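You operate a simulated robot arm through the tools that you are given. There is no shell and no other tool.

You run a simulated robot arm. Do the job below in one go: nothing can be reset, and whatever is moved stays where it is left.

JOB
Shut the air, stop the blower, withdraw the probe and unclamp the converter.
Fine: probe lamp off too; blower off before you unclamp.

The check looks at the end state, three seconds after you hand in, the way a careful person would. Anything else that was tipped, shoved, dropped, spilled or broken makes it a failure.

ROBOT AND FRAMES
A 6-joint arm with a fingered hand, fixed in place. Base frame: the origin is on the floor under the middle of its stand, x ahead of it, y to its left, z up. Units: m, rad, N and s.
With the tool pointing down near the work surface it reaches from about 0.26 to 0.68 m from the base axis. Its first joint turns from -2.897 to 2.897 rad. Payload 4 kg.
The TCP is the grasp point between the finger pads, 0.026 m short of the fingertips. In the tool frame z runs along the fingers and y along their closing line. The gripper opens to 0.148 m; its body begins 0.073 m behind the TCP. The gripper is a hand of 3 fingers: y runs from the thumb to the fingers, the wrist lies at [0, 0, -0.239] in the tool frame, and closing takes about 1.5 s.
Orientation is that of the tool frame in the base frame, as a unit quaternion [x, y, z, w]. With the fingers straight down and closing along the base's y, the tool's x points along the base's -x, its y along +y and its z along -z.

CONTROLS
- The arm moves only by the tool move_arm. Its argument "rows" is a list of rows, each a list of 7 numbers: the gripper command, from -1 (shut) to 1 (fully open), values between in proportion, then the shift along the base's x, y, z in units of 300 mm (1.0 is 300 mm), then the turn, a rotation vector about the base's x, y, z in units of 60 degrees (1.0 is 60 degrees). In form: [[gripper, x, y, z, rx, ry, rz], ...]. A call has 1 to 20 rows; each row is the pose to reach, as a shift and turn from the pose commanded when the call began. A call with a number of a shift or a turn outside -1 to 1 is refused whole. Rows are played at 5 a second. More than 0.05 m and 0.15 rad between two rows, or a gripper value outside its range, and nothing of the call is played. Where a pose cannot be reached the arm comes as near as it can. A force on the tool above 40 N (or 10 N above the force at the start of the call, whichever is more), or a blocked arm, ends the call early, and 0.2 s more pass. Each finger travels about 0.153 m/s and halts on what it meets, pressing with about 25 N; the grip force reading is that of the motor and also rises with nothing between the fingers. The clock runs only during rows and for 0.2 s after the last one: add rows that repeat a pose to give the fingers time. It gives the time, the measured TCP pose, the force on the tool (base axes), the opening and the grip force at its end, in the units of the frame above (readings bear some noise), with the torque about the TCP (base axes, N m) and any sound that the robot's microphone picked up.
- Cameras (640 x 400 px; columns grow to the right, rows downward): "scene" is fixed at [0.3987, 0.4995, 1.7198]; the picture's right is [-0.96, -0.26, 0.00], its down [-0.23, 0.85, -0.47] and it looks along [0.12, -0.46, -0.88] (base axes); focal length 344 px, centre (320, 200). "wrist" rides on the gripper at [0.068, -0.039, -0.09] in the tool frame; the picture's right is [0.50, 0.87, 0.00], its down [-0.65, 0.38, -0.65] and it looks along [-0.57, 0.33, 0.76] (tool axes); focal length 222 px, centre (320, 200). There is no depth. A picture from a camera that has moved, and an enlarged one, comes with that camera's place and axes in the base frame and with its lens.
- grab_frame(camera): a new picture of that camera. The clock stands still meanwhile.
- slide_trunk(by): moves the trunk up (or, below 0, down) by that many m; the arm rides with it, the base frame stays. It gives what a move gives, with no picture.
- preshape(shape): the hand has 3 fingers and takes this shape, open, in about a second: jaw (thumb against the fingers, like two jaws); tri (thumb and two fingers); tip (a fingertip pinch); poke (one finger out to press); point (the index stretched); flat (the hand flat); cup (the hand cupped); fist (a fist). The gripper value then closes the fingers along that shape, each until it touches; the sizes above hold for jaw. It gives what a move gives, with no picture.
- inspect(camera, box): a new picture of the part [left, top, right, bottom] of that camera's present view, enlarged. The clock stands still meanwhile.
- close_job(): hands the job in; it is judged then, once.

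Places have to be worked out from the pictures, the camera data and where the tool is seen. Open the gripper and draw the arm clear of the work before you hand the job in, unless the task says otherwise.

The tools are called after ">>>" as name(argument=value, ...) on one line, values as JSON. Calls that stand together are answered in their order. move_arm: Moves the arm, as the interface text tells. Its arguments: {"type":"object","properties":{"rows":{"type":"array","items":{"type":"array","items":{"type":"number"}}}},"required":["rows"]} The other tools are called the same way: slide_trunk (by) moves the trunk up or down; preshape (shape) gives the hand a shape; grab_frame (camera) takes a picture; inspect (camera, box) takes an enlarged picture of a part of a camera's view; close_job () hands the job in.

At the start:

```text
time_s: 0.0
ee_pos: [0.3056, 0.2899, 1.2827]
tcp_rot: [0.0, 1.0, 0.0, 0.0]
ft_force: [0.2, -0.1, -0.6]
torque: [0.01, -0.02, 0.03]
gripper_width: 0.1479
grip_force: 0.1
shape: jaw
trunk travel left (down, up): [-0.275, 0.042]
```

scene: 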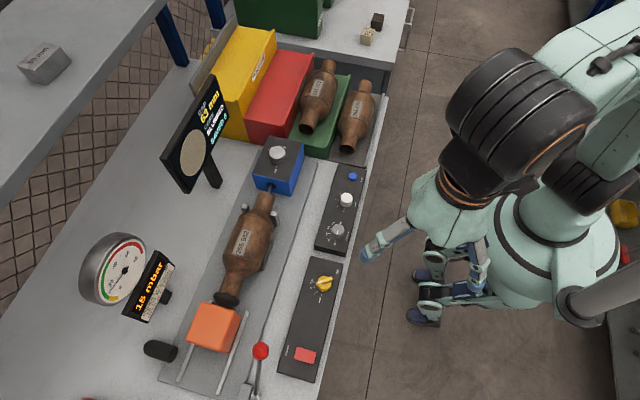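
wrist: 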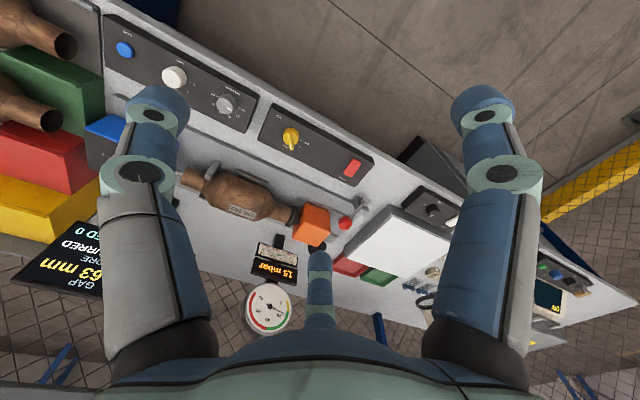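

I begin by looking closely at the panels and the test bench with enlarged pictures before moving anything.

>>> inspect(camera="scene", box=[240, 130, 400, 260])

>>> inspect(camera="scene", box=[140, 240, 360, 400])

>>> inspect(camera="scene", box=[140, 50, 340, 300])

>>> inspect(camera="wrist", box=[80, 10, 400, 210])

>>> inspect(camera="wrist", box=[160, 140, 480, 340])

```text
3.08 times, centred on (320, 195) of scene
camera zoom: at [0.3987, 0.4995, 1.7198], right [-0.96, -0.26, 0.0], down [-0.23, 0.85, -0.47], along [0.12, -0.46, -0.88], focal length 1060 px, centre (320, 215)
```

zoom: 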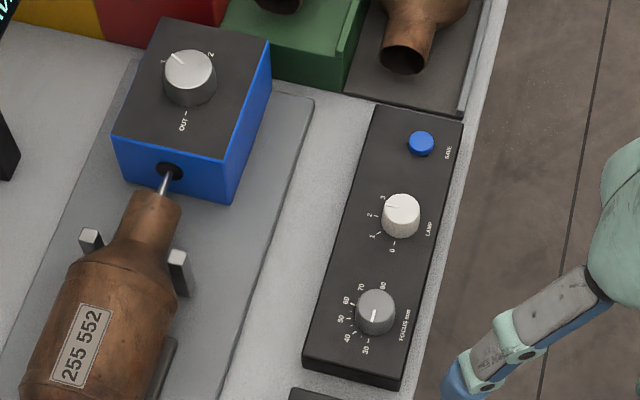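

```text
2.50 times, centred on (250, 320) of scene
camera zoom: at [0.3987, 0.4995, 1.7198], right [-0.96, -0.26, 0.0], down [-0.23, 0.85, -0.47], along [0.12, -0.46, -0.88], focal length 861 px, centre (495, -100)
```

zoom: 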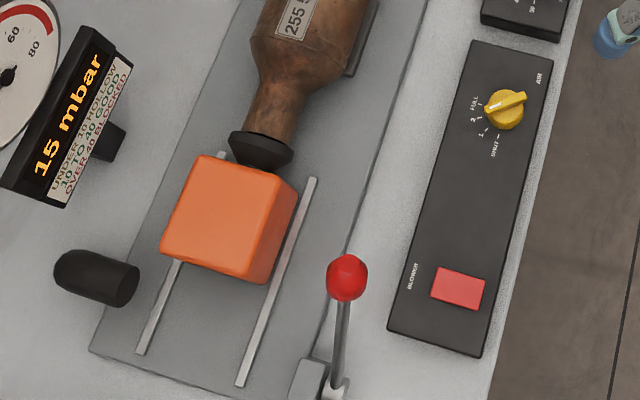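

```text
1.60 times, centred on (240, 175) of scene
camera zoom: at [0.3987, 0.4995, 1.7198], right [-0.96, -0.26, 0.0], down [-0.23, 0.85, -0.47], along [0.12, -0.46, -0.88], focal length 551 px, centre (448, 240)
```

zoom: 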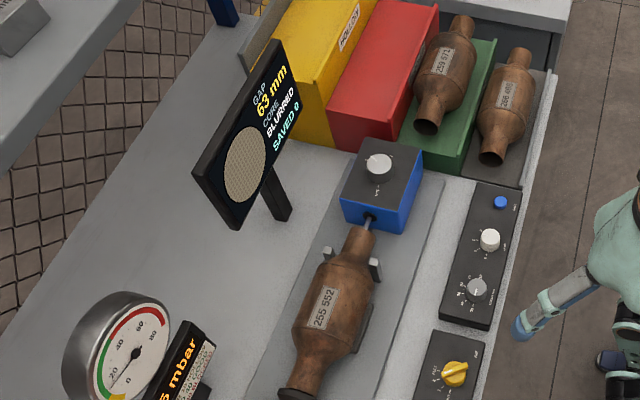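

```text
2.00 times, centred on (240, 110) of wrist
camera zoom: at [0.2399, 0.2521, 1.3735], right [-0.5, 0.87, 0.0], down [0.65, 0.38, 0.65], along [0.57, 0.33, -0.76], focal length 444 px, centre (480, 380)
```

zoom: 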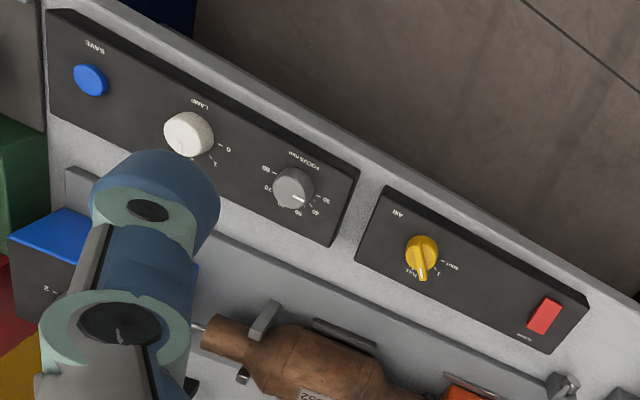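

```text
2.00 times, centred on (320, 240) of wrist
camera zoom: at [0.2399, 0.2521, 1.3735], right [-0.5, 0.87, 0.0], down [0.65, 0.38, 0.65], along [0.57, 0.33, -0.76], focal length 444 px, centre (320, 120)
```

zoom: 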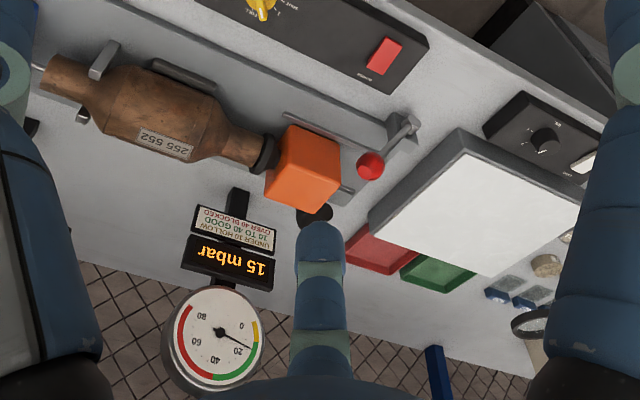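

The bench runs along the base's y. I judge the air knob at about (0.44, 0.30, 0.95), the blower button at (0.44, 0.45, 0.95), the lamp knob at (0.44, 0.08, 0.95), the probe-drive knob near (0.62, 0.05), and the red lever ball at (0.51, 0.47, 1.04). I move the hand over the lamp panel, staying high, to get a closer look with the wrist camera.

>>> move_arm(rows=[[0.5, 0.02, -0.08, -0.06, 0, 0, 0], [0.5, 0.04, -0.16, -0.12, 0, 0, 0], [0.5, 0.06, -0.24, -0.18, 0, 0, 0], [0.5, 0.08, -0.32, -0.24, 0, 0, 0], [0.5, 0.1, -0.4, -0.3, 0, 0, 0], [0.5, 0.12, -0.48, -0.36, 0, 0, 0], [0.5, 0.14, -0.56, -0.42, 0, 0, 0], [0.5, 0.15, -0.63, -0.48, 0, 0, 0], [0.5, 0.15, -0.63, -0.48, 0, 0, 0]])

```text
time_s: 2.0
ee_pos: [0.353, 0.1005, 1.1391]
tcp_rot: [0.001, 1.0, 0.0, 0.001]
ft_force: [-0.1, 0.0, -0.2]
torque: [-0.01, -0.01, 0.01]
gripper_width: 0.1111
grip_force: 0.2
shape: jaw
trunk travel left (down, up): [-0.275, 0.042]
```

The arm arrived at (0.353, 0.10, 1.14) with no contact. I take a wrist picture and a scene picture to see the lamp panel and the probe drive.

>>> grab_frame(camera="wrist")

>>> grab_frame(camera="scene")

```text
taken
camera wrist: at [0.2865, 0.0618, 1.2307], right [-0.5, 0.87, 0.0], down [0.65, 0.38, 0.65], along [0.57, 0.33, -0.76], focal length 222 px, centre (320, 200)
```

wrist: 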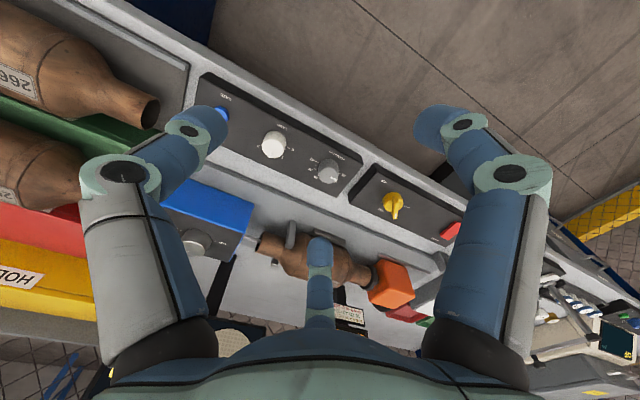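

```text
taken
```

scene: 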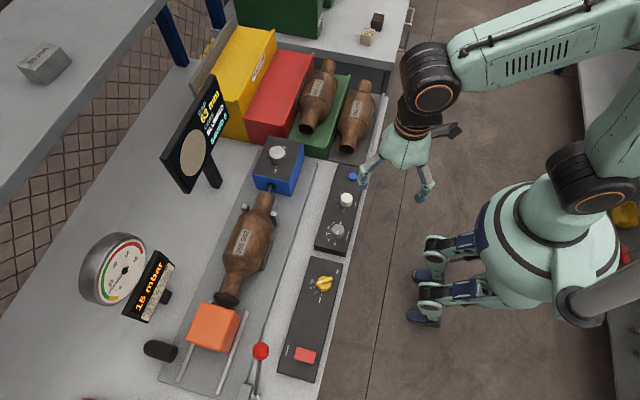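

The panels and probe box are in view. I enlarge the wrist view around the lamp knobs, the blue box and the air panel to read dial marks.

>>> inspect(camera="wrist", box=[200, 80, 360, 180])

>>> inspect(camera="wrist", box=[340, 150, 480, 240])

>>> inspect(camera="wrist", box=[160, 170, 300, 270])

>>> inspect(camera="scene", box=[245, 130, 315, 195])

>>> inspect(camera="scene", box=[315, 160, 365, 255])

>>> inspect(camera="scene", box=[280, 260, 345, 310])

>>> inspect(camera="scene", box=[225, 330, 325, 400])

```text
4.00 times, centred on (280, 130) of wrist
camera zoom: at [0.2865, 0.0618, 1.2307], right [-0.5, 0.87, 0.0], down [0.65, 0.38, 0.65], along [0.57, 0.33, -0.76], focal length 888 px, centre (480, 480)
```

zoom: 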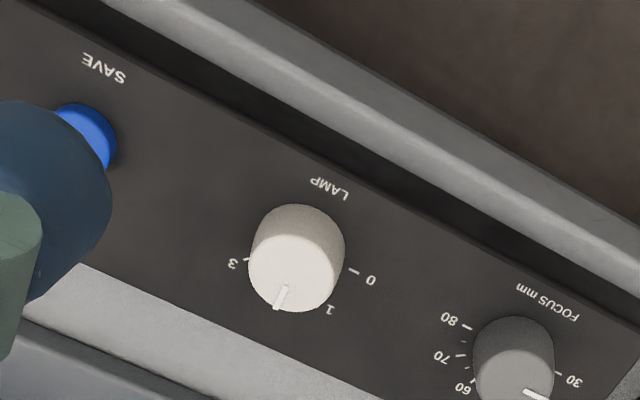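

```text
4.44 times, centred on (410, 195) of wrist
camera zoom: at [0.2865, 0.0618, 1.2307], right [-0.5, 0.87, 0.0], down [0.65, 0.38, 0.65], along [0.57, 0.33, -0.76], focal length 987 px, centre (-80, 222)
```

zoom: 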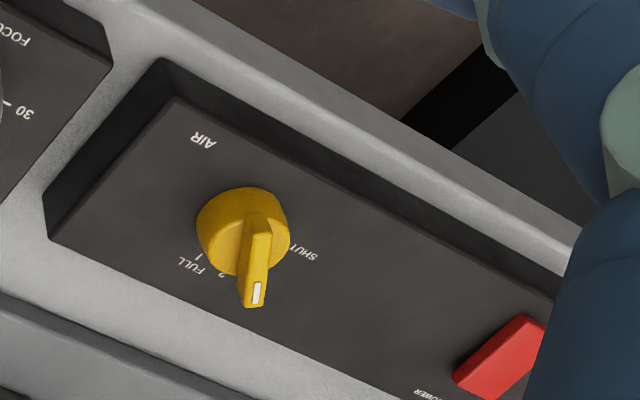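

```text
4.00 times, centred on (230, 220) of wrist
camera zoom: at [0.2865, 0.0618, 1.2307], right [-0.5, 0.87, 0.0], down [0.65, 0.38, 0.65], along [0.57, 0.33, -0.76], focal length 888 px, centre (680, 120)
```

zoom: 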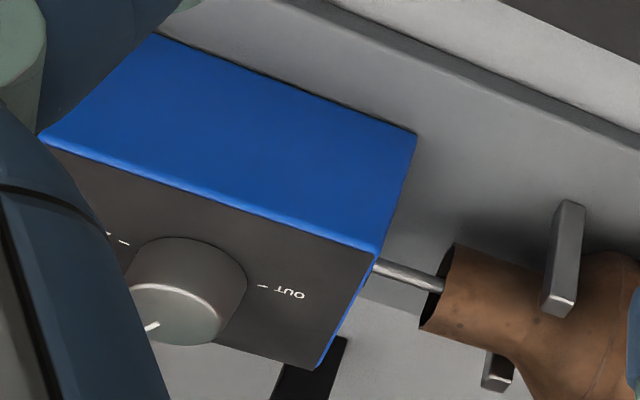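

```text
6.15 times, centred on (280, 162) of scene
camera zoom: at [0.3987, 0.4995, 1.7198], right [-0.96, -0.26, 0.0], down [-0.23, 0.85, -0.47], along [0.12, -0.46, -0.88], focal length 2120 px, centre (566, 431)
```

zoom: 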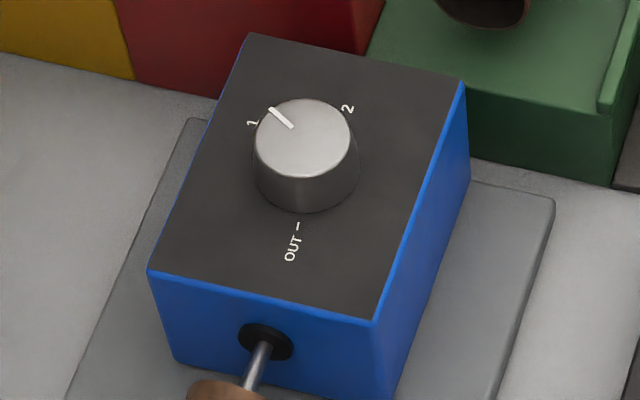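

```text
4.21 times, centred on (340, 208) of scene
camera zoom: at [0.3987, 0.4995, 1.7198], right [-0.96, -0.26, 0.0], down [-0.23, 0.85, -0.47], along [0.12, -0.46, -0.88], focal length 1450 px, centre (236, 168)
```

zoom: 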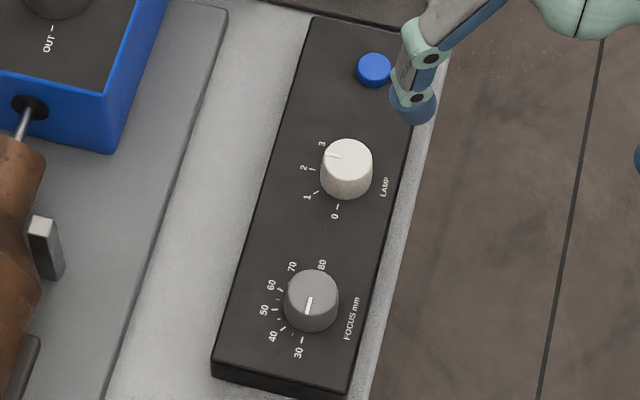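

```text
8.00 times, centred on (312, 285) of scene
camera zoom: at [0.3987, 0.4995, 1.7198], right [-0.96, -0.26, 0.0], down [-0.23, 0.85, -0.47], along [0.12, -0.46, -0.88], focal length 2755 px, centre (380, -480)
```

zoom: 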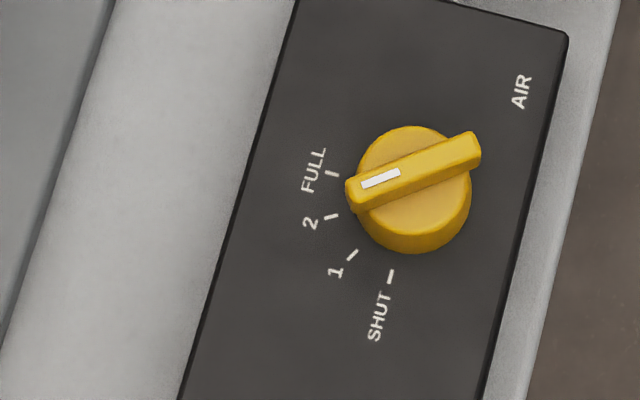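

```text
5.71 times, centred on (275, 365) of scene
camera zoom: at [0.3987, 0.4995, 1.7198], right [-0.96, -0.26, 0.0], down [-0.23, 0.85, -0.47], along [0.12, -0.46, -0.88], focal length 1968 px, centre (577, -743)
```

zoom: 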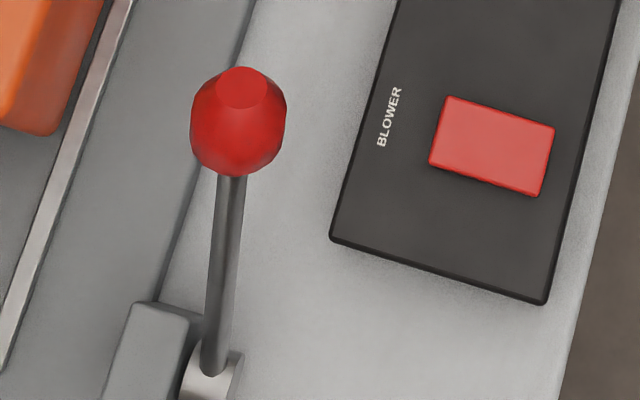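

The dials read: air at "2" (shut is 60° counter-clockwise), lamp at "2" (0 is 90° counter-clockwise), probe at "1" (OUT is 120° counter-clockwise). Before gripping I want to see how the fingers are arranged, so I zoom on the hand.

>>> inspect(camera="scene", box=[330, 80, 490, 220])

>>> preshape(shape="tip")

```text
2.86 times, centred on (410, 150) of scene
camera zoom: at [0.3987, 0.4995, 1.7198], right [-0.96, -0.26, 0.0], down [-0.23, 0.85, -0.47], along [0.12, -0.46, -0.88], focal length 984 px, centre (63, 343)
```

zoom: 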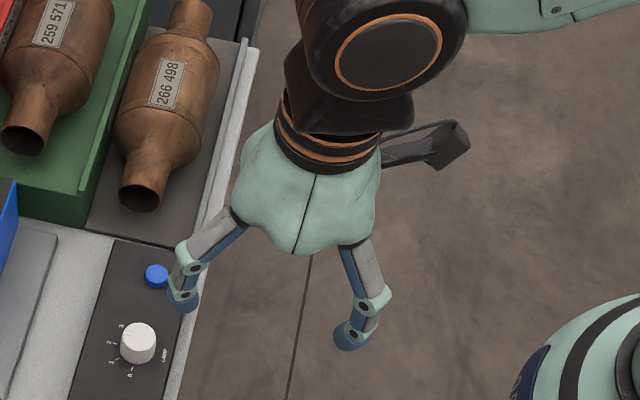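

```text
time_s: 2.9
ee_pos: [0.3535, 0.0993, 1.1408]
tcp_rot: [-0.001, 1.0, 0.001, 0.001]
ft_force: [-0.6, -0.8, -1.4]
torque: [0.0, -0.02, -0.08]
gripper_width: 0.1483
grip_force: 0.1
shape: tip
trunk travel left (down, up): [-0.275, 0.042]
```

The jaw has two widely spread fingers on the +y side, which is poor for small knobs. I look at the "tip" shape from both cameras.

>>> inspect(camera="scene", box=[330, 80, 490, 220])

>>> grab_frame(camera="wrist")

```text
2.86 times, centred on (410, 150) of scene
camera zoom: at [0.3987, 0.4995, 1.7198], right [-0.96, -0.26, 0.0], down [-0.23, 0.85, -0.47], along [0.12, -0.46, -0.88], focal length 984 px, centre (63, 343)
```

zoom: 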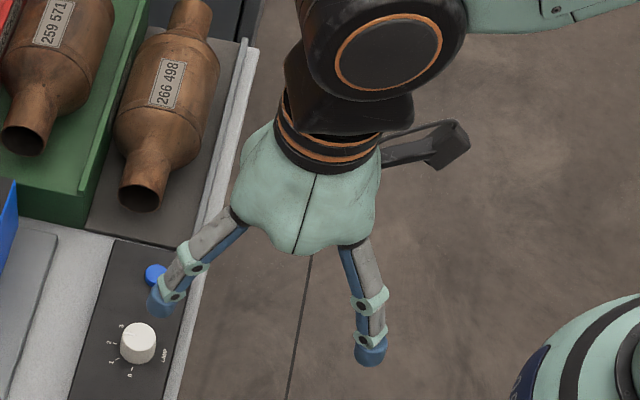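

```text
taken
camera wrist: at [0.2866, 0.062, 1.2309], right [-0.5, 0.87, 0.0], down [0.65, 0.38, 0.65], along [0.57, 0.33, -0.76], focal length 222 px, centre (320, 200)
```

wrist: 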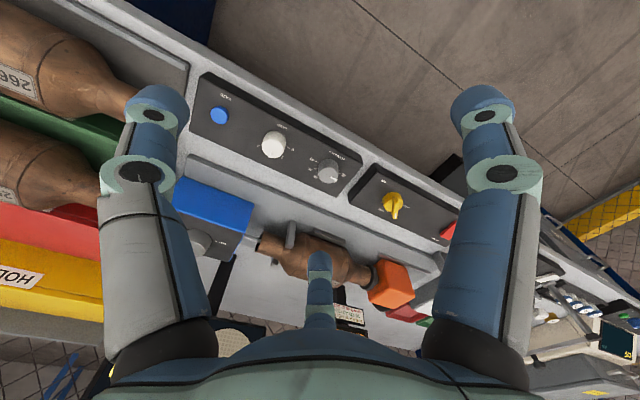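

In "tip" the hand is now fully open with the same spread. I close it part-way in free air to learn where the fingertips go.

>>> move_arm(rows=[[-0.7, 0, 0, 0, 0, 0, 0], [-0.7, 0, 0, 0, 0, 0, 0], [-0.7, 0, 0, 0, 0, 0, 0], [-0.7, 0, 0, 0, 0, 0, 0], [-0.7, 0, 0, 0, 0, 0, 0], [-0.7, 0, 0, 0, 0, 0, 0], [-0.7, 0, 0, 0, 0, 0, 0]])

>>> grab_frame(camera="wrist")

>>> inspect(camera="scene", box=[330, 80, 490, 220])

```text
time_s: 4.5
ee_pos: [0.3547, 0.1013, 1.1391]
tcp_rot: [0.0, 1.0, 0.0, 0.0]
ft_force: [0.0, -0.2, 0.8]
torque: [0.02, -0.01, -0.02]
gripper_width: 0.0227
grip_force: 0.1
shape: tip
trunk travel left (down, up): [-0.275, 0.042]
```

```text
taken
camera wrist: at [0.2866, 0.062, 1.2309], right [-0.5, 0.87, 0.0], down [0.65, 0.38, 0.65], along [0.57, 0.33, -0.76], focal length 222 px, centre (320, 200)
```

wrist: 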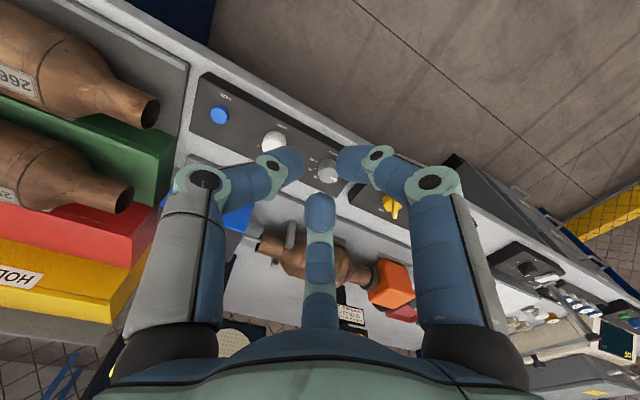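

```text
2.86 times, centred on (410, 150) of scene
camera zoom: at [0.3987, 0.4995, 1.7198], right [-0.96, -0.26, 0.0], down [-0.23, 0.85, -0.47], along [0.12, -0.46, -0.88], focal length 984 px, centre (63, 343)
```

zoom: 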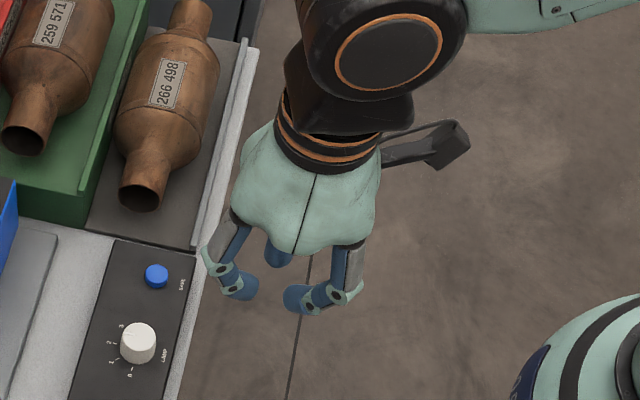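

The "tip" shape closes three fingers 120° apart onto the tool axis, like a chuck, which suits the knobs. With refined camera axes I put the air knob centre at (0.443, 0.302), panel top at z≈0.935, lamp knob at (0.443, 0.081) and probe knob at (0.634, 0.033). I go above the air knob, hand turned -30°, opened to about 6 cm.

>>> move_arm(rows=[[-0.2, 0.035, 0.08, -0.02, 0, 0, -0.0625], [-0.2, 0.07, 0.16, -0.05, 0, 0, -0.125], [-0.2, 0.105, 0.24, -0.09, 0, 0, -0.1875], [-0.2, 0.14, 0.32, -0.12, 0, 0, -0.25], [-0.2, 0.175, 0.4, -0.15, 0, 0, -0.3125], [-0.2, 0.21, 0.48, -0.18, 0, 0, -0.375], [-0.2, 0.245, 0.56, -0.21, 0, 0, -0.4375], [-0.2, 0.28, 0.64, -0.25, 0, 0, -0.5], [-0.2, 0.295, 0.67, -0.27, 0, 0, -0.5], [-0.2, 0.295, 0.67, -0.27, 0, 0, -0.5], [-0.2, 0.295, 0.67, -0.27, 0, 0, -0.5]])

>>> grab_frame(camera="wrist")

>>> inspect(camera="scene", box=[220, 220, 380, 320])

```text
time_s: 6.9
ee_pos: [0.4396, 0.3039, 1.0592]
tcp_rot: [0.259, 0.966, 0.0, 0.001]
ft_force: [0.2, -0.1, -0.8]
torque: [0.0, 0.0, -0.02]
gripper_width: 0.0586
grip_force: 0.1
shape: tip
trunk travel left (down, up): [-0.275, 0.042]
```

```text
taken
camera wrist: at [0.3623, 0.3037, 1.1494], right [0.0, 1.0, 0.0], down [0.76, 0.0, 0.65], along [0.65, 0.0, -0.76], focal length 222 px, centre (320, 200)
```

wrist: 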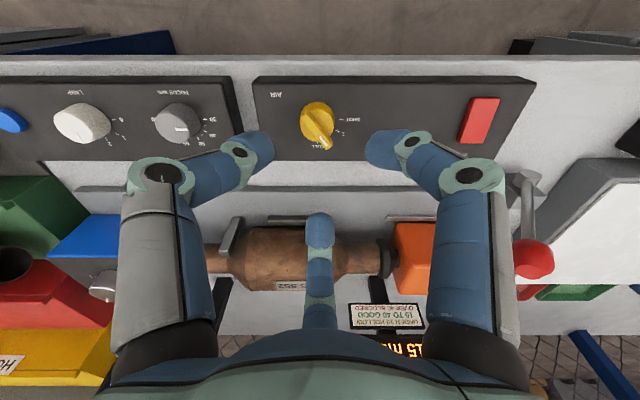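

```text
4.00 times, centred on (300, 270) of scene
camera zoom: at [0.3987, 0.4995, 1.7198], right [-0.96, -0.26, 0.0], down [-0.23, 0.85, -0.47], along [0.12, -0.46, -0.88], focal length 1378 px, centre (400, -80)
```

zoom: 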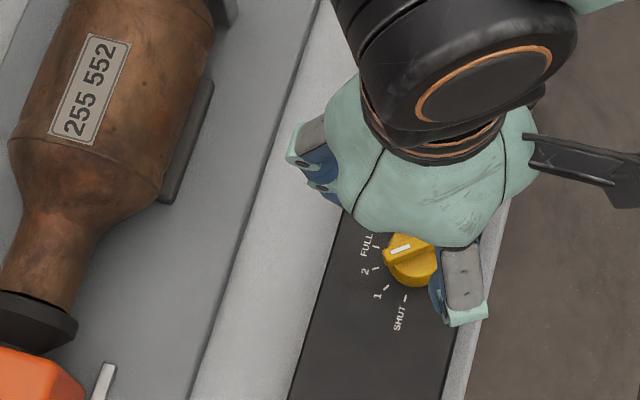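

The hand hangs over the air knob as planned. I zoom in to check the centring before descending.

>>> inspect(camera="wrist", box=[270, 80, 370, 160])

>>> inspect(camera="wrist", box=[480, 60, 640, 300])

```text
5.00 times, centred on (320, 120) of wrist
camera zoom: at [0.3623, 0.3037, 1.1494], right [0.0, 1.0, 0.0], down [0.76, 0.0, 0.65], along [0.65, 0.0, -0.76], focal length 1111 px, centre (320, 600)
```

zoom: 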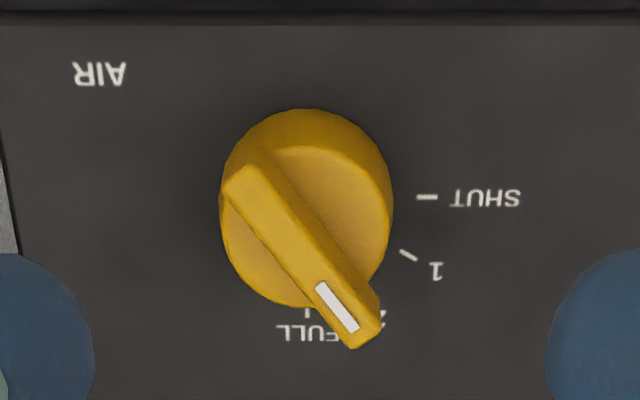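

```text
1.67 times, centred on (560, 180) of wrist
camera zoom: at [0.3623, 0.3037, 1.1494], right [0.0, 1.0, 0.0], down [0.76, 0.0, 0.65], along [0.65, 0.0, -0.76], focal length 370 px, centre (-80, 233)
```

zoom: 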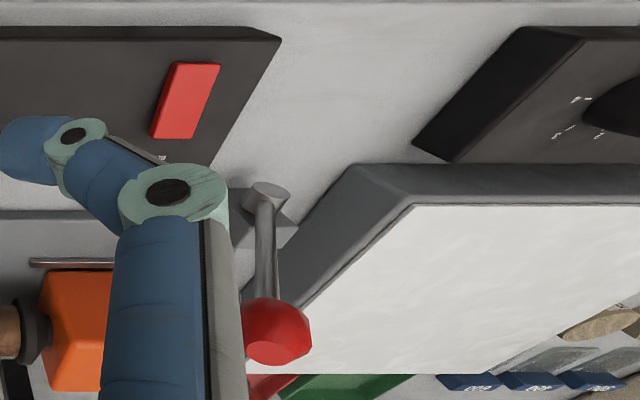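

Marks put the knob centre at (0.444, 0.301), its disc top at z≈0.954; the tool is about 3 mm off, so I correct that and descend with fingers open around it to TCP z≈0.968.

>>> move_arm(rows=[[-0.2, 0.0117, -0.0083, -0.06, 0, 0, 0], [-0.2, 0.0117, -0.0083, -0.12, 0, 0, 0], [-0.2, 0.0117, -0.0083, -0.18, 0, 0, 0], [-0.2, 0.0117, -0.0083, -0.23, 0, 0, 0], [-0.2, 0.0117, -0.0083, -0.27, 0, 0, 0], [-0.2, 0.0117, -0.0083, -0.295, 0, 0, 0], [-0.2, 0.0117, -0.0083, -0.305, 0, 0, 0], [-0.2, 0.0117, -0.0083, -0.305, 0, 0, 0]])

>>> grab_frame(camera="wrist")

>>> inspect(camera="scene", box=[260, 230, 380, 320])

```text
time_s: 8.7
ee_pos: [0.444, 0.2994, 0.9648]
tcp_rot: [0.259, 0.966, 0.0, 0.0]
ft_force: [-0.2, -0.2, 0.1]
torque: [0.0, -0.02, 0.01]
gripper_width: 0.0589
grip_force: 0.1
shape: tip
trunk travel left (down, up): [-0.275, 0.042]
```

```text
taken
camera wrist: at [0.3671, 0.3, 1.0567], right [0.0, 1.0, 0.0], down [0.76, 0.0, 0.65], along [0.65, 0.0, -0.76], focal length 222 px, centre (320, 200)
```

wrist: 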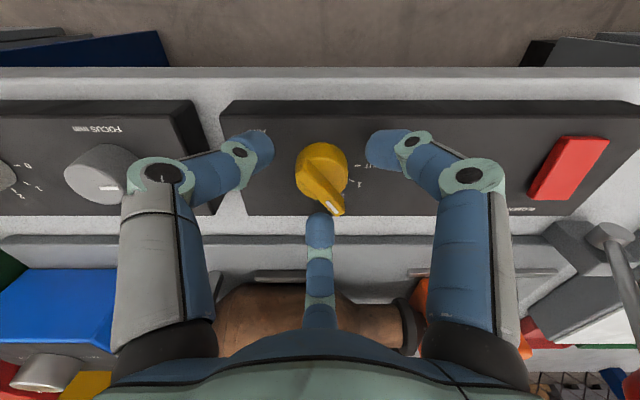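

```text
4.44 times, centred on (320, 275) of scene
camera zoom: at [0.3987, 0.4995, 1.7198], right [-0.96, -0.26, 0.0], down [-0.23, 0.85, -0.47], along [0.12, -0.46, -0.88], focal length 1531 px, centre (320, -133)
```

zoom: 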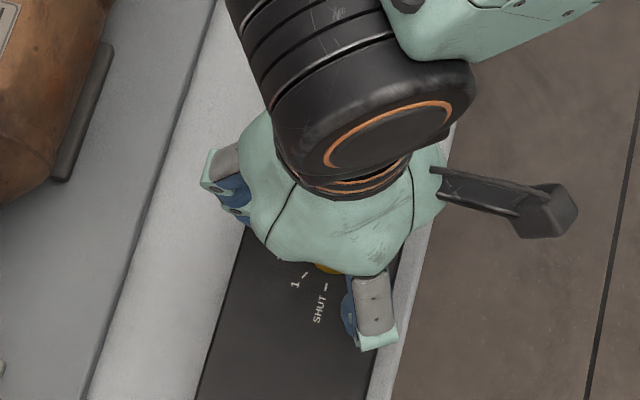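

TCP is within 2 mm of the knob axis and the fingertips sit about 5 mm above the panel with no force. I close the three fingers on the knob.

>>> move_arm(rows=[[-0.4, -0.004, 0.003, 0, 0, 0, 0], [-0.6, -0.004, 0.003, 0, 0, 0, 0], [-0.8, -0.004, 0.003, 0, 0, 0, 0], [-1, -0.004, 0.003, 0, 0, 0, 0], [-1, -0.004, 0.003, 0, 0, 0, 0], [-1, -0.004, 0.003, 0, 0, 0, 0]])

>>> inspect(camera="wrist", box=[240, 100, 400, 240])

```text
time_s: 10.1
ee_pos: [0.4431, 0.3017, 0.9671]
tcp_rot: [0.26, 0.966, 0.0, 0.0]
ft_force: [2.5, 0.5, -1.3]
torque: [-0.06, -0.01, 0.01]
gripper_width: 0.0265
grip_force: 24.7
shape: tip
trunk travel left (down, up): [-0.275, 0.042]
```

```text
2.86 times, centred on (320, 170) of wrist
camera zoom: at [0.3661, 0.3016, 1.0568], right [0.0, 1.0, 0.0], down [0.76, 0.0, 0.65], along [0.65, 0.0, -0.76], focal length 635 px, centre (320, 286)
```

zoom: 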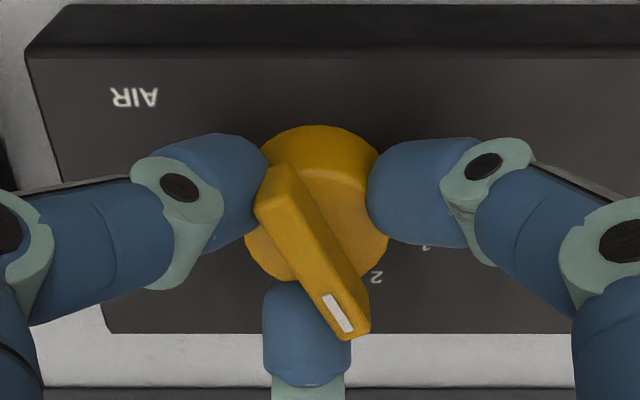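

The knob is held firmly (width 26.5 mm, 25 N). I turn it +60° about z toward SHUT.

>>> move_arm(rows=[[-1, 0, 0, 0, 0, 0, 0.1], [-1, 0, 0, 0, 0, 0, 0.2], [-1, 0, 0, 0, 0, 0, 0.3], [-1, 0, 0, 0, 0, 0, 0.4], [-1, 0, 0, 0, 0, 0, 0.5], [-1, 0, 0, 0, 0, 0, 0.6], [-1, 0, 0, 0, 0, 0, 0.7], [-1, 0, 0, 0, 0, 0, 0.8], [-1, 0, 0, 0, 0, 0, 0.9], [-1, 0, 0, 0, 0, 0, 1.0], [-1, 0, 0, 0, 0, 0, 1.0]])

>>> grab_frame(camera="wrist")

>>> grab_frame(camera="scene")

```text
time_s: 12.5
ee_pos: [0.4429, 0.3002, 0.966]
tcp_rot: [-0.259, 0.966, 0.0, 0.0]
ft_force: [0.4, -6.9, -1.9]
torque: [-0.23, -0.02, -0.01]
gripper_width: 0.0267
grip_force: 24.6
shape: tip
trunk travel left (down, up): [-0.275, 0.042]
```

```text
taken
camera wrist: at [0.4049, 0.2335, 1.057], right [-0.87, 0.5, 0.0], down [0.38, 0.66, 0.65], along [0.33, 0.57, -0.76], focal length 222 px, centre (320, 200)
```

wrist: 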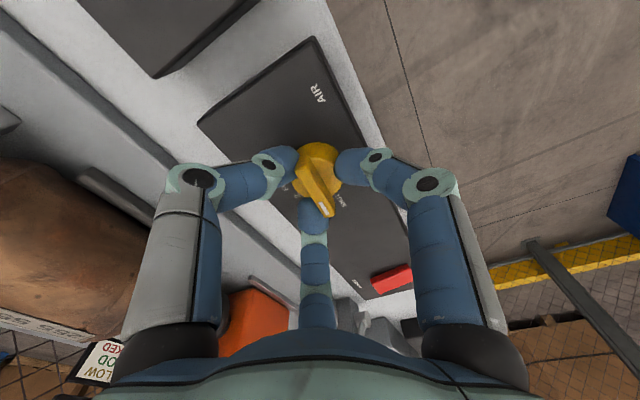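

```text
taken
```

scene: 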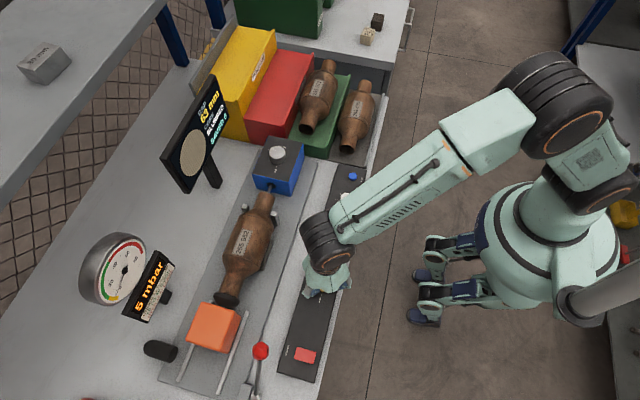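

The knob turned with the hand and the display dropped to 5 mbar. I zoom to check the pointer against SHUT.

>>> inspect(camera="wrist", box=[260, 120, 400, 230])

>>> inspect(camera="scene", box=[80, 220, 200, 330])

```text
3.64 times, centred on (330, 175) of wrist
camera zoom: at [0.4049, 0.2335, 1.057], right [-0.87, 0.5, 0.0], down [0.38, 0.66, 0.65], along [0.33, 0.57, -0.76], focal length 808 px, centre (284, 291)
```

zoom: 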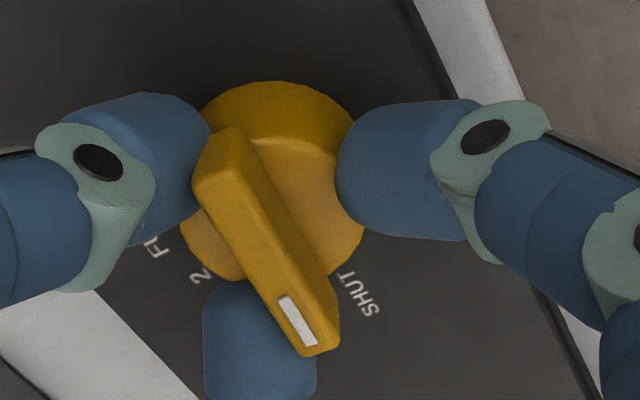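

```text
3.64 times, centred on (140, 275) of scene
camera zoom: at [0.3987, 0.4995, 1.7198], right [-0.96, -0.26, 0.0], down [-0.23, 0.85, -0.47], along [0.12, -0.46, -0.88], focal length 1252 px, centre (974, -73)
```

zoom: 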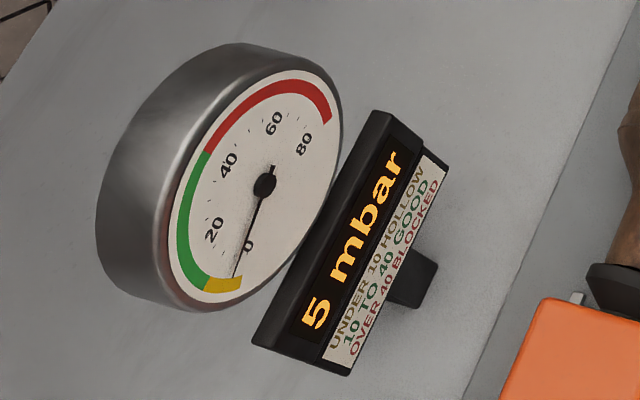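

The pointer is at about 78°, some 10–12° short of SHUT because it shifted slightly when gripped. I turn on another 13° in small steps.

>>> move_arm(rows=[[-1, 0, 0, 0, 0, 0, 0.05], [-1, 0, 0, 0, 0, 0, 0.1], [-1, 0, 0, 0, 0, 0, 0.15], [-1, 0, 0, 0, 0, 0, 0.2], [-1, 0, 0, 0, 0, 0, 0.22], [-1, 0, 0, 0, 0, 0, 0.22]])

>>> inspect(camera="wrist", box=[260, 120, 400, 230])

>>> inspect(camera="scene", box=[80, 220, 200, 330])

```text
time_s: 13.9
ee_pos: [0.4429, 0.2997, 0.9661]
tcp_rot: [-0.368, 0.93, 0.001, 0.0]
ft_force: [-1.6, -7.7, -2.1]
torque: [-0.2, -0.03, -0.25]
gripper_width: 0.0264
grip_force: 25.0
shape: tip
trunk travel left (down, up): [-0.275, 0.042]
```

```text
3.64 times, centred on (330, 175) of wrist
camera zoom: at [0.4204, 0.2254, 1.0572], right [-0.96, 0.29, 0.0], down [0.22, 0.72, 0.65], along [0.19, 0.63, -0.76], focal length 808 px, centre (284, 291)
```

zoom: 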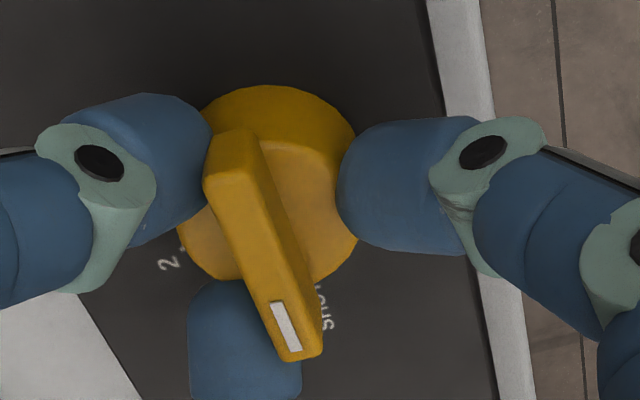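

```text
3.64 times, centred on (140, 275) of scene
camera zoom: at [0.3987, 0.4995, 1.7198], right [-0.96, -0.26, 0.0], down [-0.23, 0.85, -0.47], along [0.12, -0.46, -0.88], focal length 1252 px, centre (974, -73)
```

zoom: 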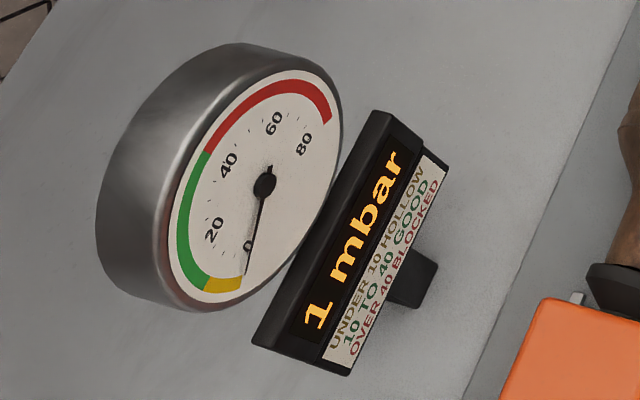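

The pointer is now at about 86° and the display shows 1 mbar, with torque building. I nudge another 6°, hold briefly, and look again.

>>> move_arm(rows=[[-1, 0, 0, 0, 0, 0, 0.04], [-1, 0, 0, 0, 0, 0, 0.08], [-1, 0, 0, 0, 0, 0, 0.11], [-1, 0, 0, 0, 0, 0, 0.11]])

>>> inspect(camera="wrist", box=[260, 120, 400, 230])

>>> inspect(camera="scene", box=[80, 220, 200, 330])

```text
time_s: 14.9
ee_pos: [0.4418, 0.2989, 0.9677]
tcp_rot: [-0.422, 0.907, 0.001, 0.0]
ft_force: [-4.8, -16.8, -2.6]
torque: [-0.39, -0.04, -0.36]
gripper_width: 0.026
grip_force: 25.5
shape: tip
trunk travel left (down, up): [-0.275, 0.042]
```

```text
3.64 times, centred on (330, 175) of wrist
camera zoom: at [0.4291, 0.223, 1.0576], right [-0.98, 0.18, 0.0], down [0.13, 0.74, 0.65], along [0.12, 0.64, -0.76], focal length 808 px, centre (284, 291)
```

zoom: 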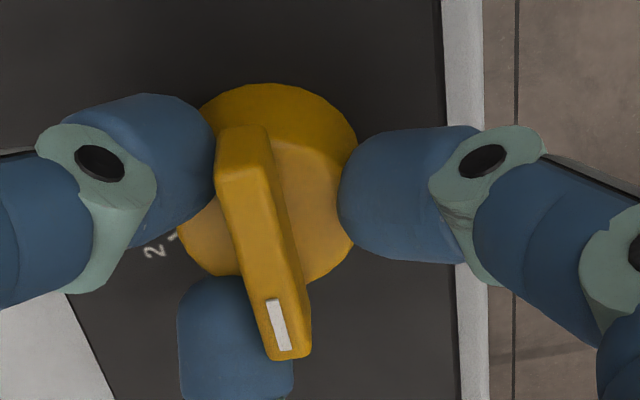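

```text
3.64 times, centred on (140, 275) of scene
camera zoom: at [0.3987, 0.4995, 1.7198], right [-0.96, -0.26, 0.0], down [-0.23, 0.85, -0.47], along [0.12, -0.46, -0.88], focal length 1252 px, centre (974, -73)
```

zoom: 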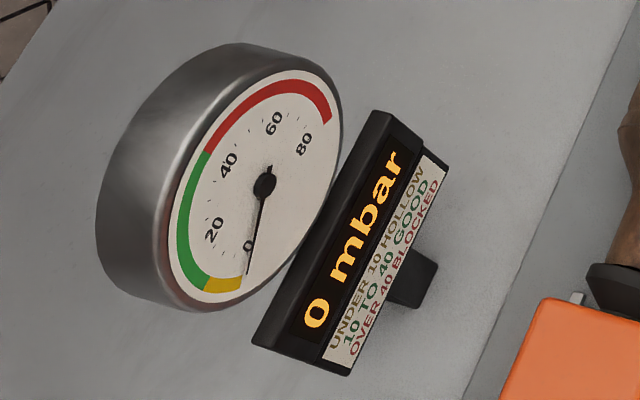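

The display reads 0 mbar and the pointer is at about 89°, i.e. SHUT at its stop. I open the fingers to release and then lift straight up.

>>> move_arm(rows=[[-0.6, 0, 0, 0, 0, 0, 0], [-0.2, 0, 0, 0, 0, 0, 0], [-0.2, 0, 0, 0, 0, 0, 0], [-0.2, 0, 0, 0.05, 0, 0, 0], [-0.2, 0, 0, 0.12, 0, 0, 0], [-0.2, 0, 0, 0.2, 0, 0, 0], [-0.2, 0, 0, 0.3, 0, 0, 0], [-0.2, 0, 0, 0.3, 0, 0, 0]])

>>> grab_frame(camera="wrist")

>>> grab_frame(camera="scene")

```text
time_s: 16.7
ee_pos: [0.4451, 0.301, 1.0568]
tcp_rot: [-0.421, 0.907, 0.001, 0.0]
ft_force: [0.7, 0.0, -0.7]
torque: [0.0, 0.04, 0.0]
gripper_width: 0.0588
grip_force: 0.1
shape: tip
trunk travel left (down, up): [-0.275, 0.042]
```

```text
taken
camera wrist: at [0.4322, 0.2254, 1.1474], right [-0.98, 0.18, 0.0], down [0.13, 0.74, 0.65], along [0.12, 0.64, -0.76], focal length 222 px, centre (320, 200)
```

wrist: 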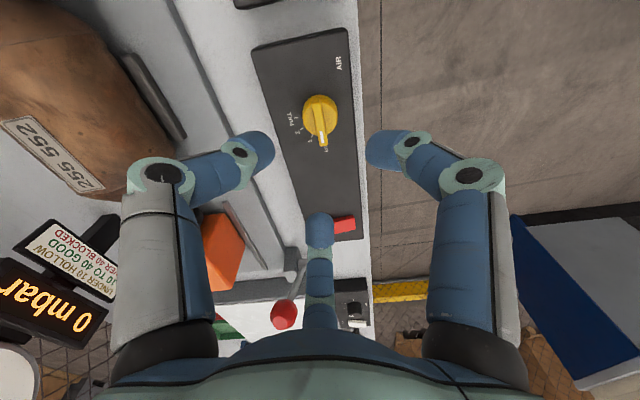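

```text
taken
```

scene: 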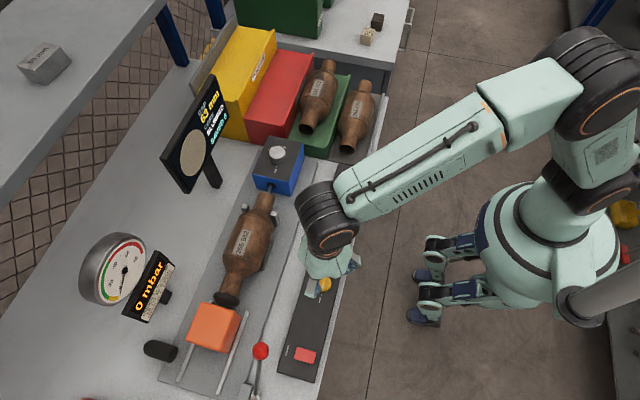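

Air is shut (0 mbar) and the knob is released. Next is the blower button; I lift away from the bench, turn the hand back, and take the "poke" shape to see where its finger sits.

>>> move_arm(rows=[[-0.2, -0.03, 0.03, 0.05, 0, 0, -0.1], [-0.2, -0.06, 0.06, 0.1, 0, 0, -0.2], [-0.2, -0.09, 0.09, 0.15, 0, 0, -0.3], [-0.2, -0.12, 0.12, 0.2, 0, 0, -0.4], [-0.2, -0.15, 0.15, 0.25, 0, 0, -0.5], [-0.2, -0.18, 0.18, 0.3, 0, 0, -0.6], [-0.2, -0.2, 0.2, 0.32, 0, 0, -0.7], [-0.2, -0.2, 0.2, 0.32, 0, 0, -0.8], [-0.2, -0.2, 0.2, 0.32, 0, 0, -0.83], [-0.2, -0.2, 0.2, 0.32, 0, 0, -0.83]])

>>> preshape(shape="poke")

>>> grab_frame(camera="wrist")

>>> inspect(camera="scene", box=[240, 200, 440, 340])

```text
time_s: 18.9
ee_pos: [0.3822, 0.3603, 1.154]
tcp_rot: [0.0, 1.0, -0.001, 0.0]
ft_force: [0.0, -0.2, 0.8]
torque: [-0.03, 0.0, 0.0]
gripper_width: 0.0587
grip_force: 0.1
shape: tip
trunk travel left (down, up): [-0.275, 0.042]
```

```text
time_s: 19.8
ee_pos: [0.3821, 0.3599, 1.1536]
tcp_rot: [0.001, 1.0, 0.0, 0.0]
ft_force: [0.2, 0.3, 0.2]
torque: [0.01, 0.01, -0.01]
gripper_width: 0.0003
grip_force: 0.1
shape: poke
trunk travel left (down, up): [-0.275, 0.042]
```

```text
taken
camera wrist: at [0.3154, 0.3225, 1.2446], right [-0.5, 0.87, 0.0], down [0.65, 0.38, 0.65], along [0.57, 0.33, -0.76], focal length 222 px, centre (320, 200)
```

wrist: 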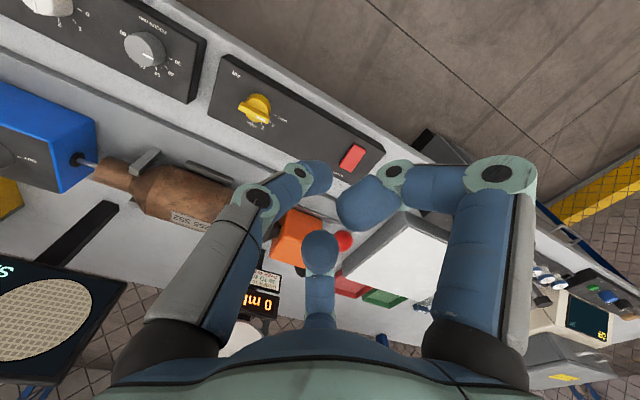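

```text
2.86 times, centred on (340, 270) of scene
camera zoom: at [0.3987, 0.4995, 1.7198], right [-0.96, -0.26, 0.0], down [-0.23, 0.85, -0.47], along [0.12, -0.46, -0.88], focal length 984 px, centre (263, 0)
```

zoom: 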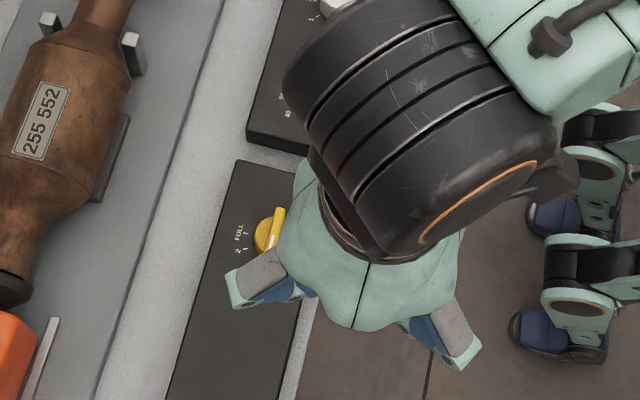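

In "poke" one finger's tip lies on the tool axis, about 4 cm below the other curled fingers. Before pressing I zoom on the blower button and lever to see its kind and current state.

>>> inspect(camera="wrist", box=[320, 120, 400, 180])

>>> inspect(camera="scene", box=[270, 330, 330, 390])

```text
6.67 times, centred on (360, 150) of wrist
camera zoom: at [0.3154, 0.3225, 1.2446], right [-0.5, 0.87, 0.0], down [0.65, 0.38, 0.65], along [0.57, 0.33, -0.76], focal length 1481 px, centre (53, 533)
```

zoom: 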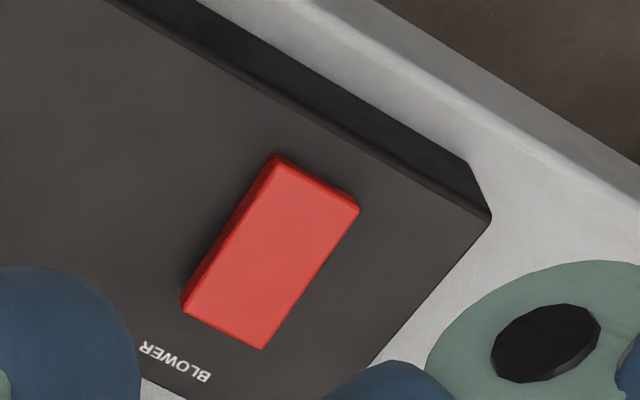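

```text
6.67 times, centred on (300, 360) of scene
camera zoom: at [0.3987, 0.4995, 1.7198], right [-0.96, -0.26, 0.0], down [-0.23, 0.85, -0.47], along [0.12, -0.46, -0.88], focal length 2296 px, centre (453, -867)
```

zoom: 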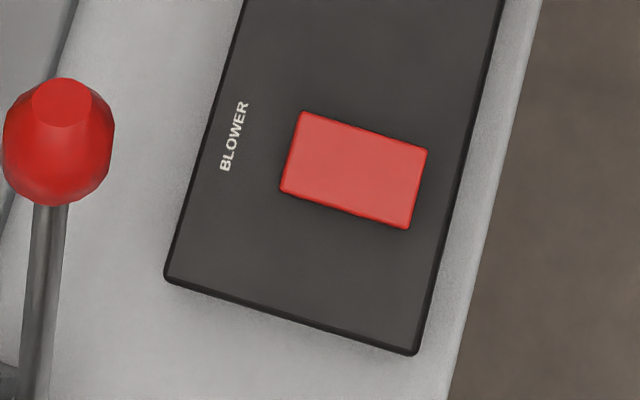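

It is a raised red button centred at about (0.442, 0.455), top z≈0.943. The lever ball stands only 8 cm away, so I approach with the hand turned 40° and tilted 25° so its body leans back toward the robot.

>>> move_arm(rows=[[1, 0.01, 0.04, 0, -0.018, -0.05, 0.082], [1, 0.03, 0.08, 0, -0.036, -0.1, 0.164], [1, 0.045, 0.12, -0.01, -0.054, -0.15, 0.246], [1, 0.06, 0.16, -0.03, -0.0725, -0.2, 0.328], [1, 0.075, 0.2, -0.06, -0.091, -0.25, 0.41], [1, 0.09, 0.24, -0.1, -0.109, -0.3, 0.492], [1, 0.105, 0.28, -0.15, -0.127, -0.35, 0.574], [1, 0.115, 0.3, -0.2, -0.145, -0.3995, 0.656], [1, 0.122, 0.312, -0.26, -0.145, -0.3995, 0.656], [1, 0.122, 0.312, -0.3, -0.145, -0.3995, 0.656], [1, 0.122, 0.312, -0.3, -0.145, -0.3995, 0.656]])

>>> grab_frame(camera="wrist")

>>> grab_frame(camera="scene")

```text
time_s: 22.2
ee_pos: [0.4192, 0.4542, 1.0599]
tcp_rot: [-0.335, 0.917, -0.073, 0.204]
ft_force: [0.4, -0.2, -0.6]
torque: [-0.01, 0.0, 0.01]
gripper_width: 0.0
grip_force: 0.0
shape: poke
trunk travel left (down, up): [-0.275, 0.042]
```

```text
taken
camera wrist: at [0.3582, 0.3811, 1.1312], right [-0.85, 0.34, -0.4], down [-0.04, 0.71, 0.7], along [0.52, 0.62, -0.59], focal length 222 px, centre (320, 200)
```

wrist: 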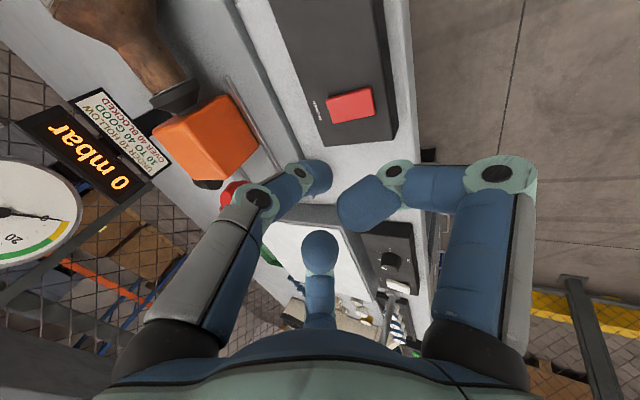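

```text
taken
```

scene: 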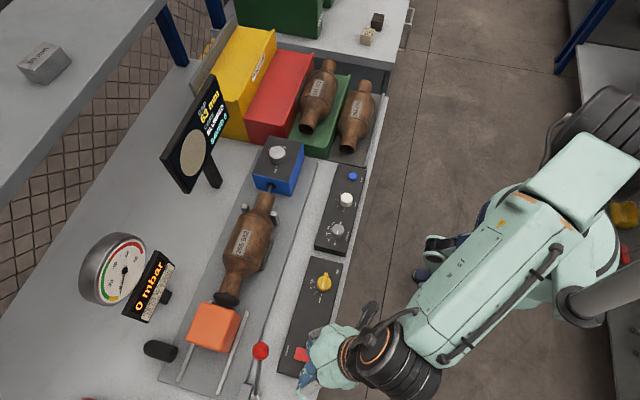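

The fingertip should be near (0.430, 0.454, 1.036), above the near half of the button. I zoom from both cameras to check before lowering.

>>> inspect(camera="scene", box=[240, 310, 360, 400])

>>> inspect(camera="wrist", box=[200, 70, 440, 230])

```text
4.44 times, centred on (300, 355) of scene
camera zoom: at [0.3987, 0.4995, 1.7198], right [-0.96, -0.26, 0.0], down [-0.23, 0.85, -0.47], along [0.12, -0.46, -0.88], focal length 1531 px, centre (409, -489)
```

zoom: 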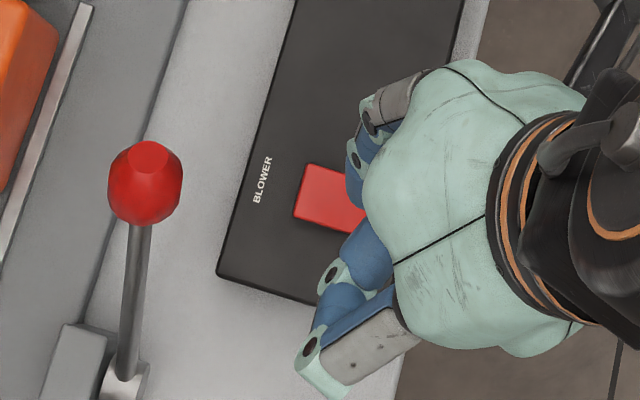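

```text
2.50 times, centred on (320, 150) of wrist
camera zoom: at [0.3582, 0.3811, 1.1312], right [-0.85, 0.34, -0.4], down [-0.04, 0.71, 0.7], along [0.52, 0.62, -0.59], focal length 555 px, centre (320, 325)
```

zoom: 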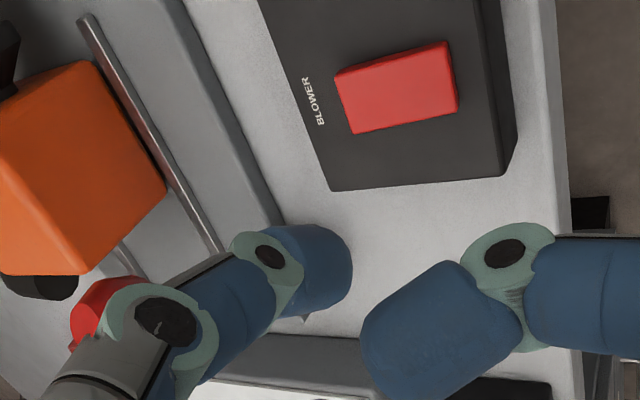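

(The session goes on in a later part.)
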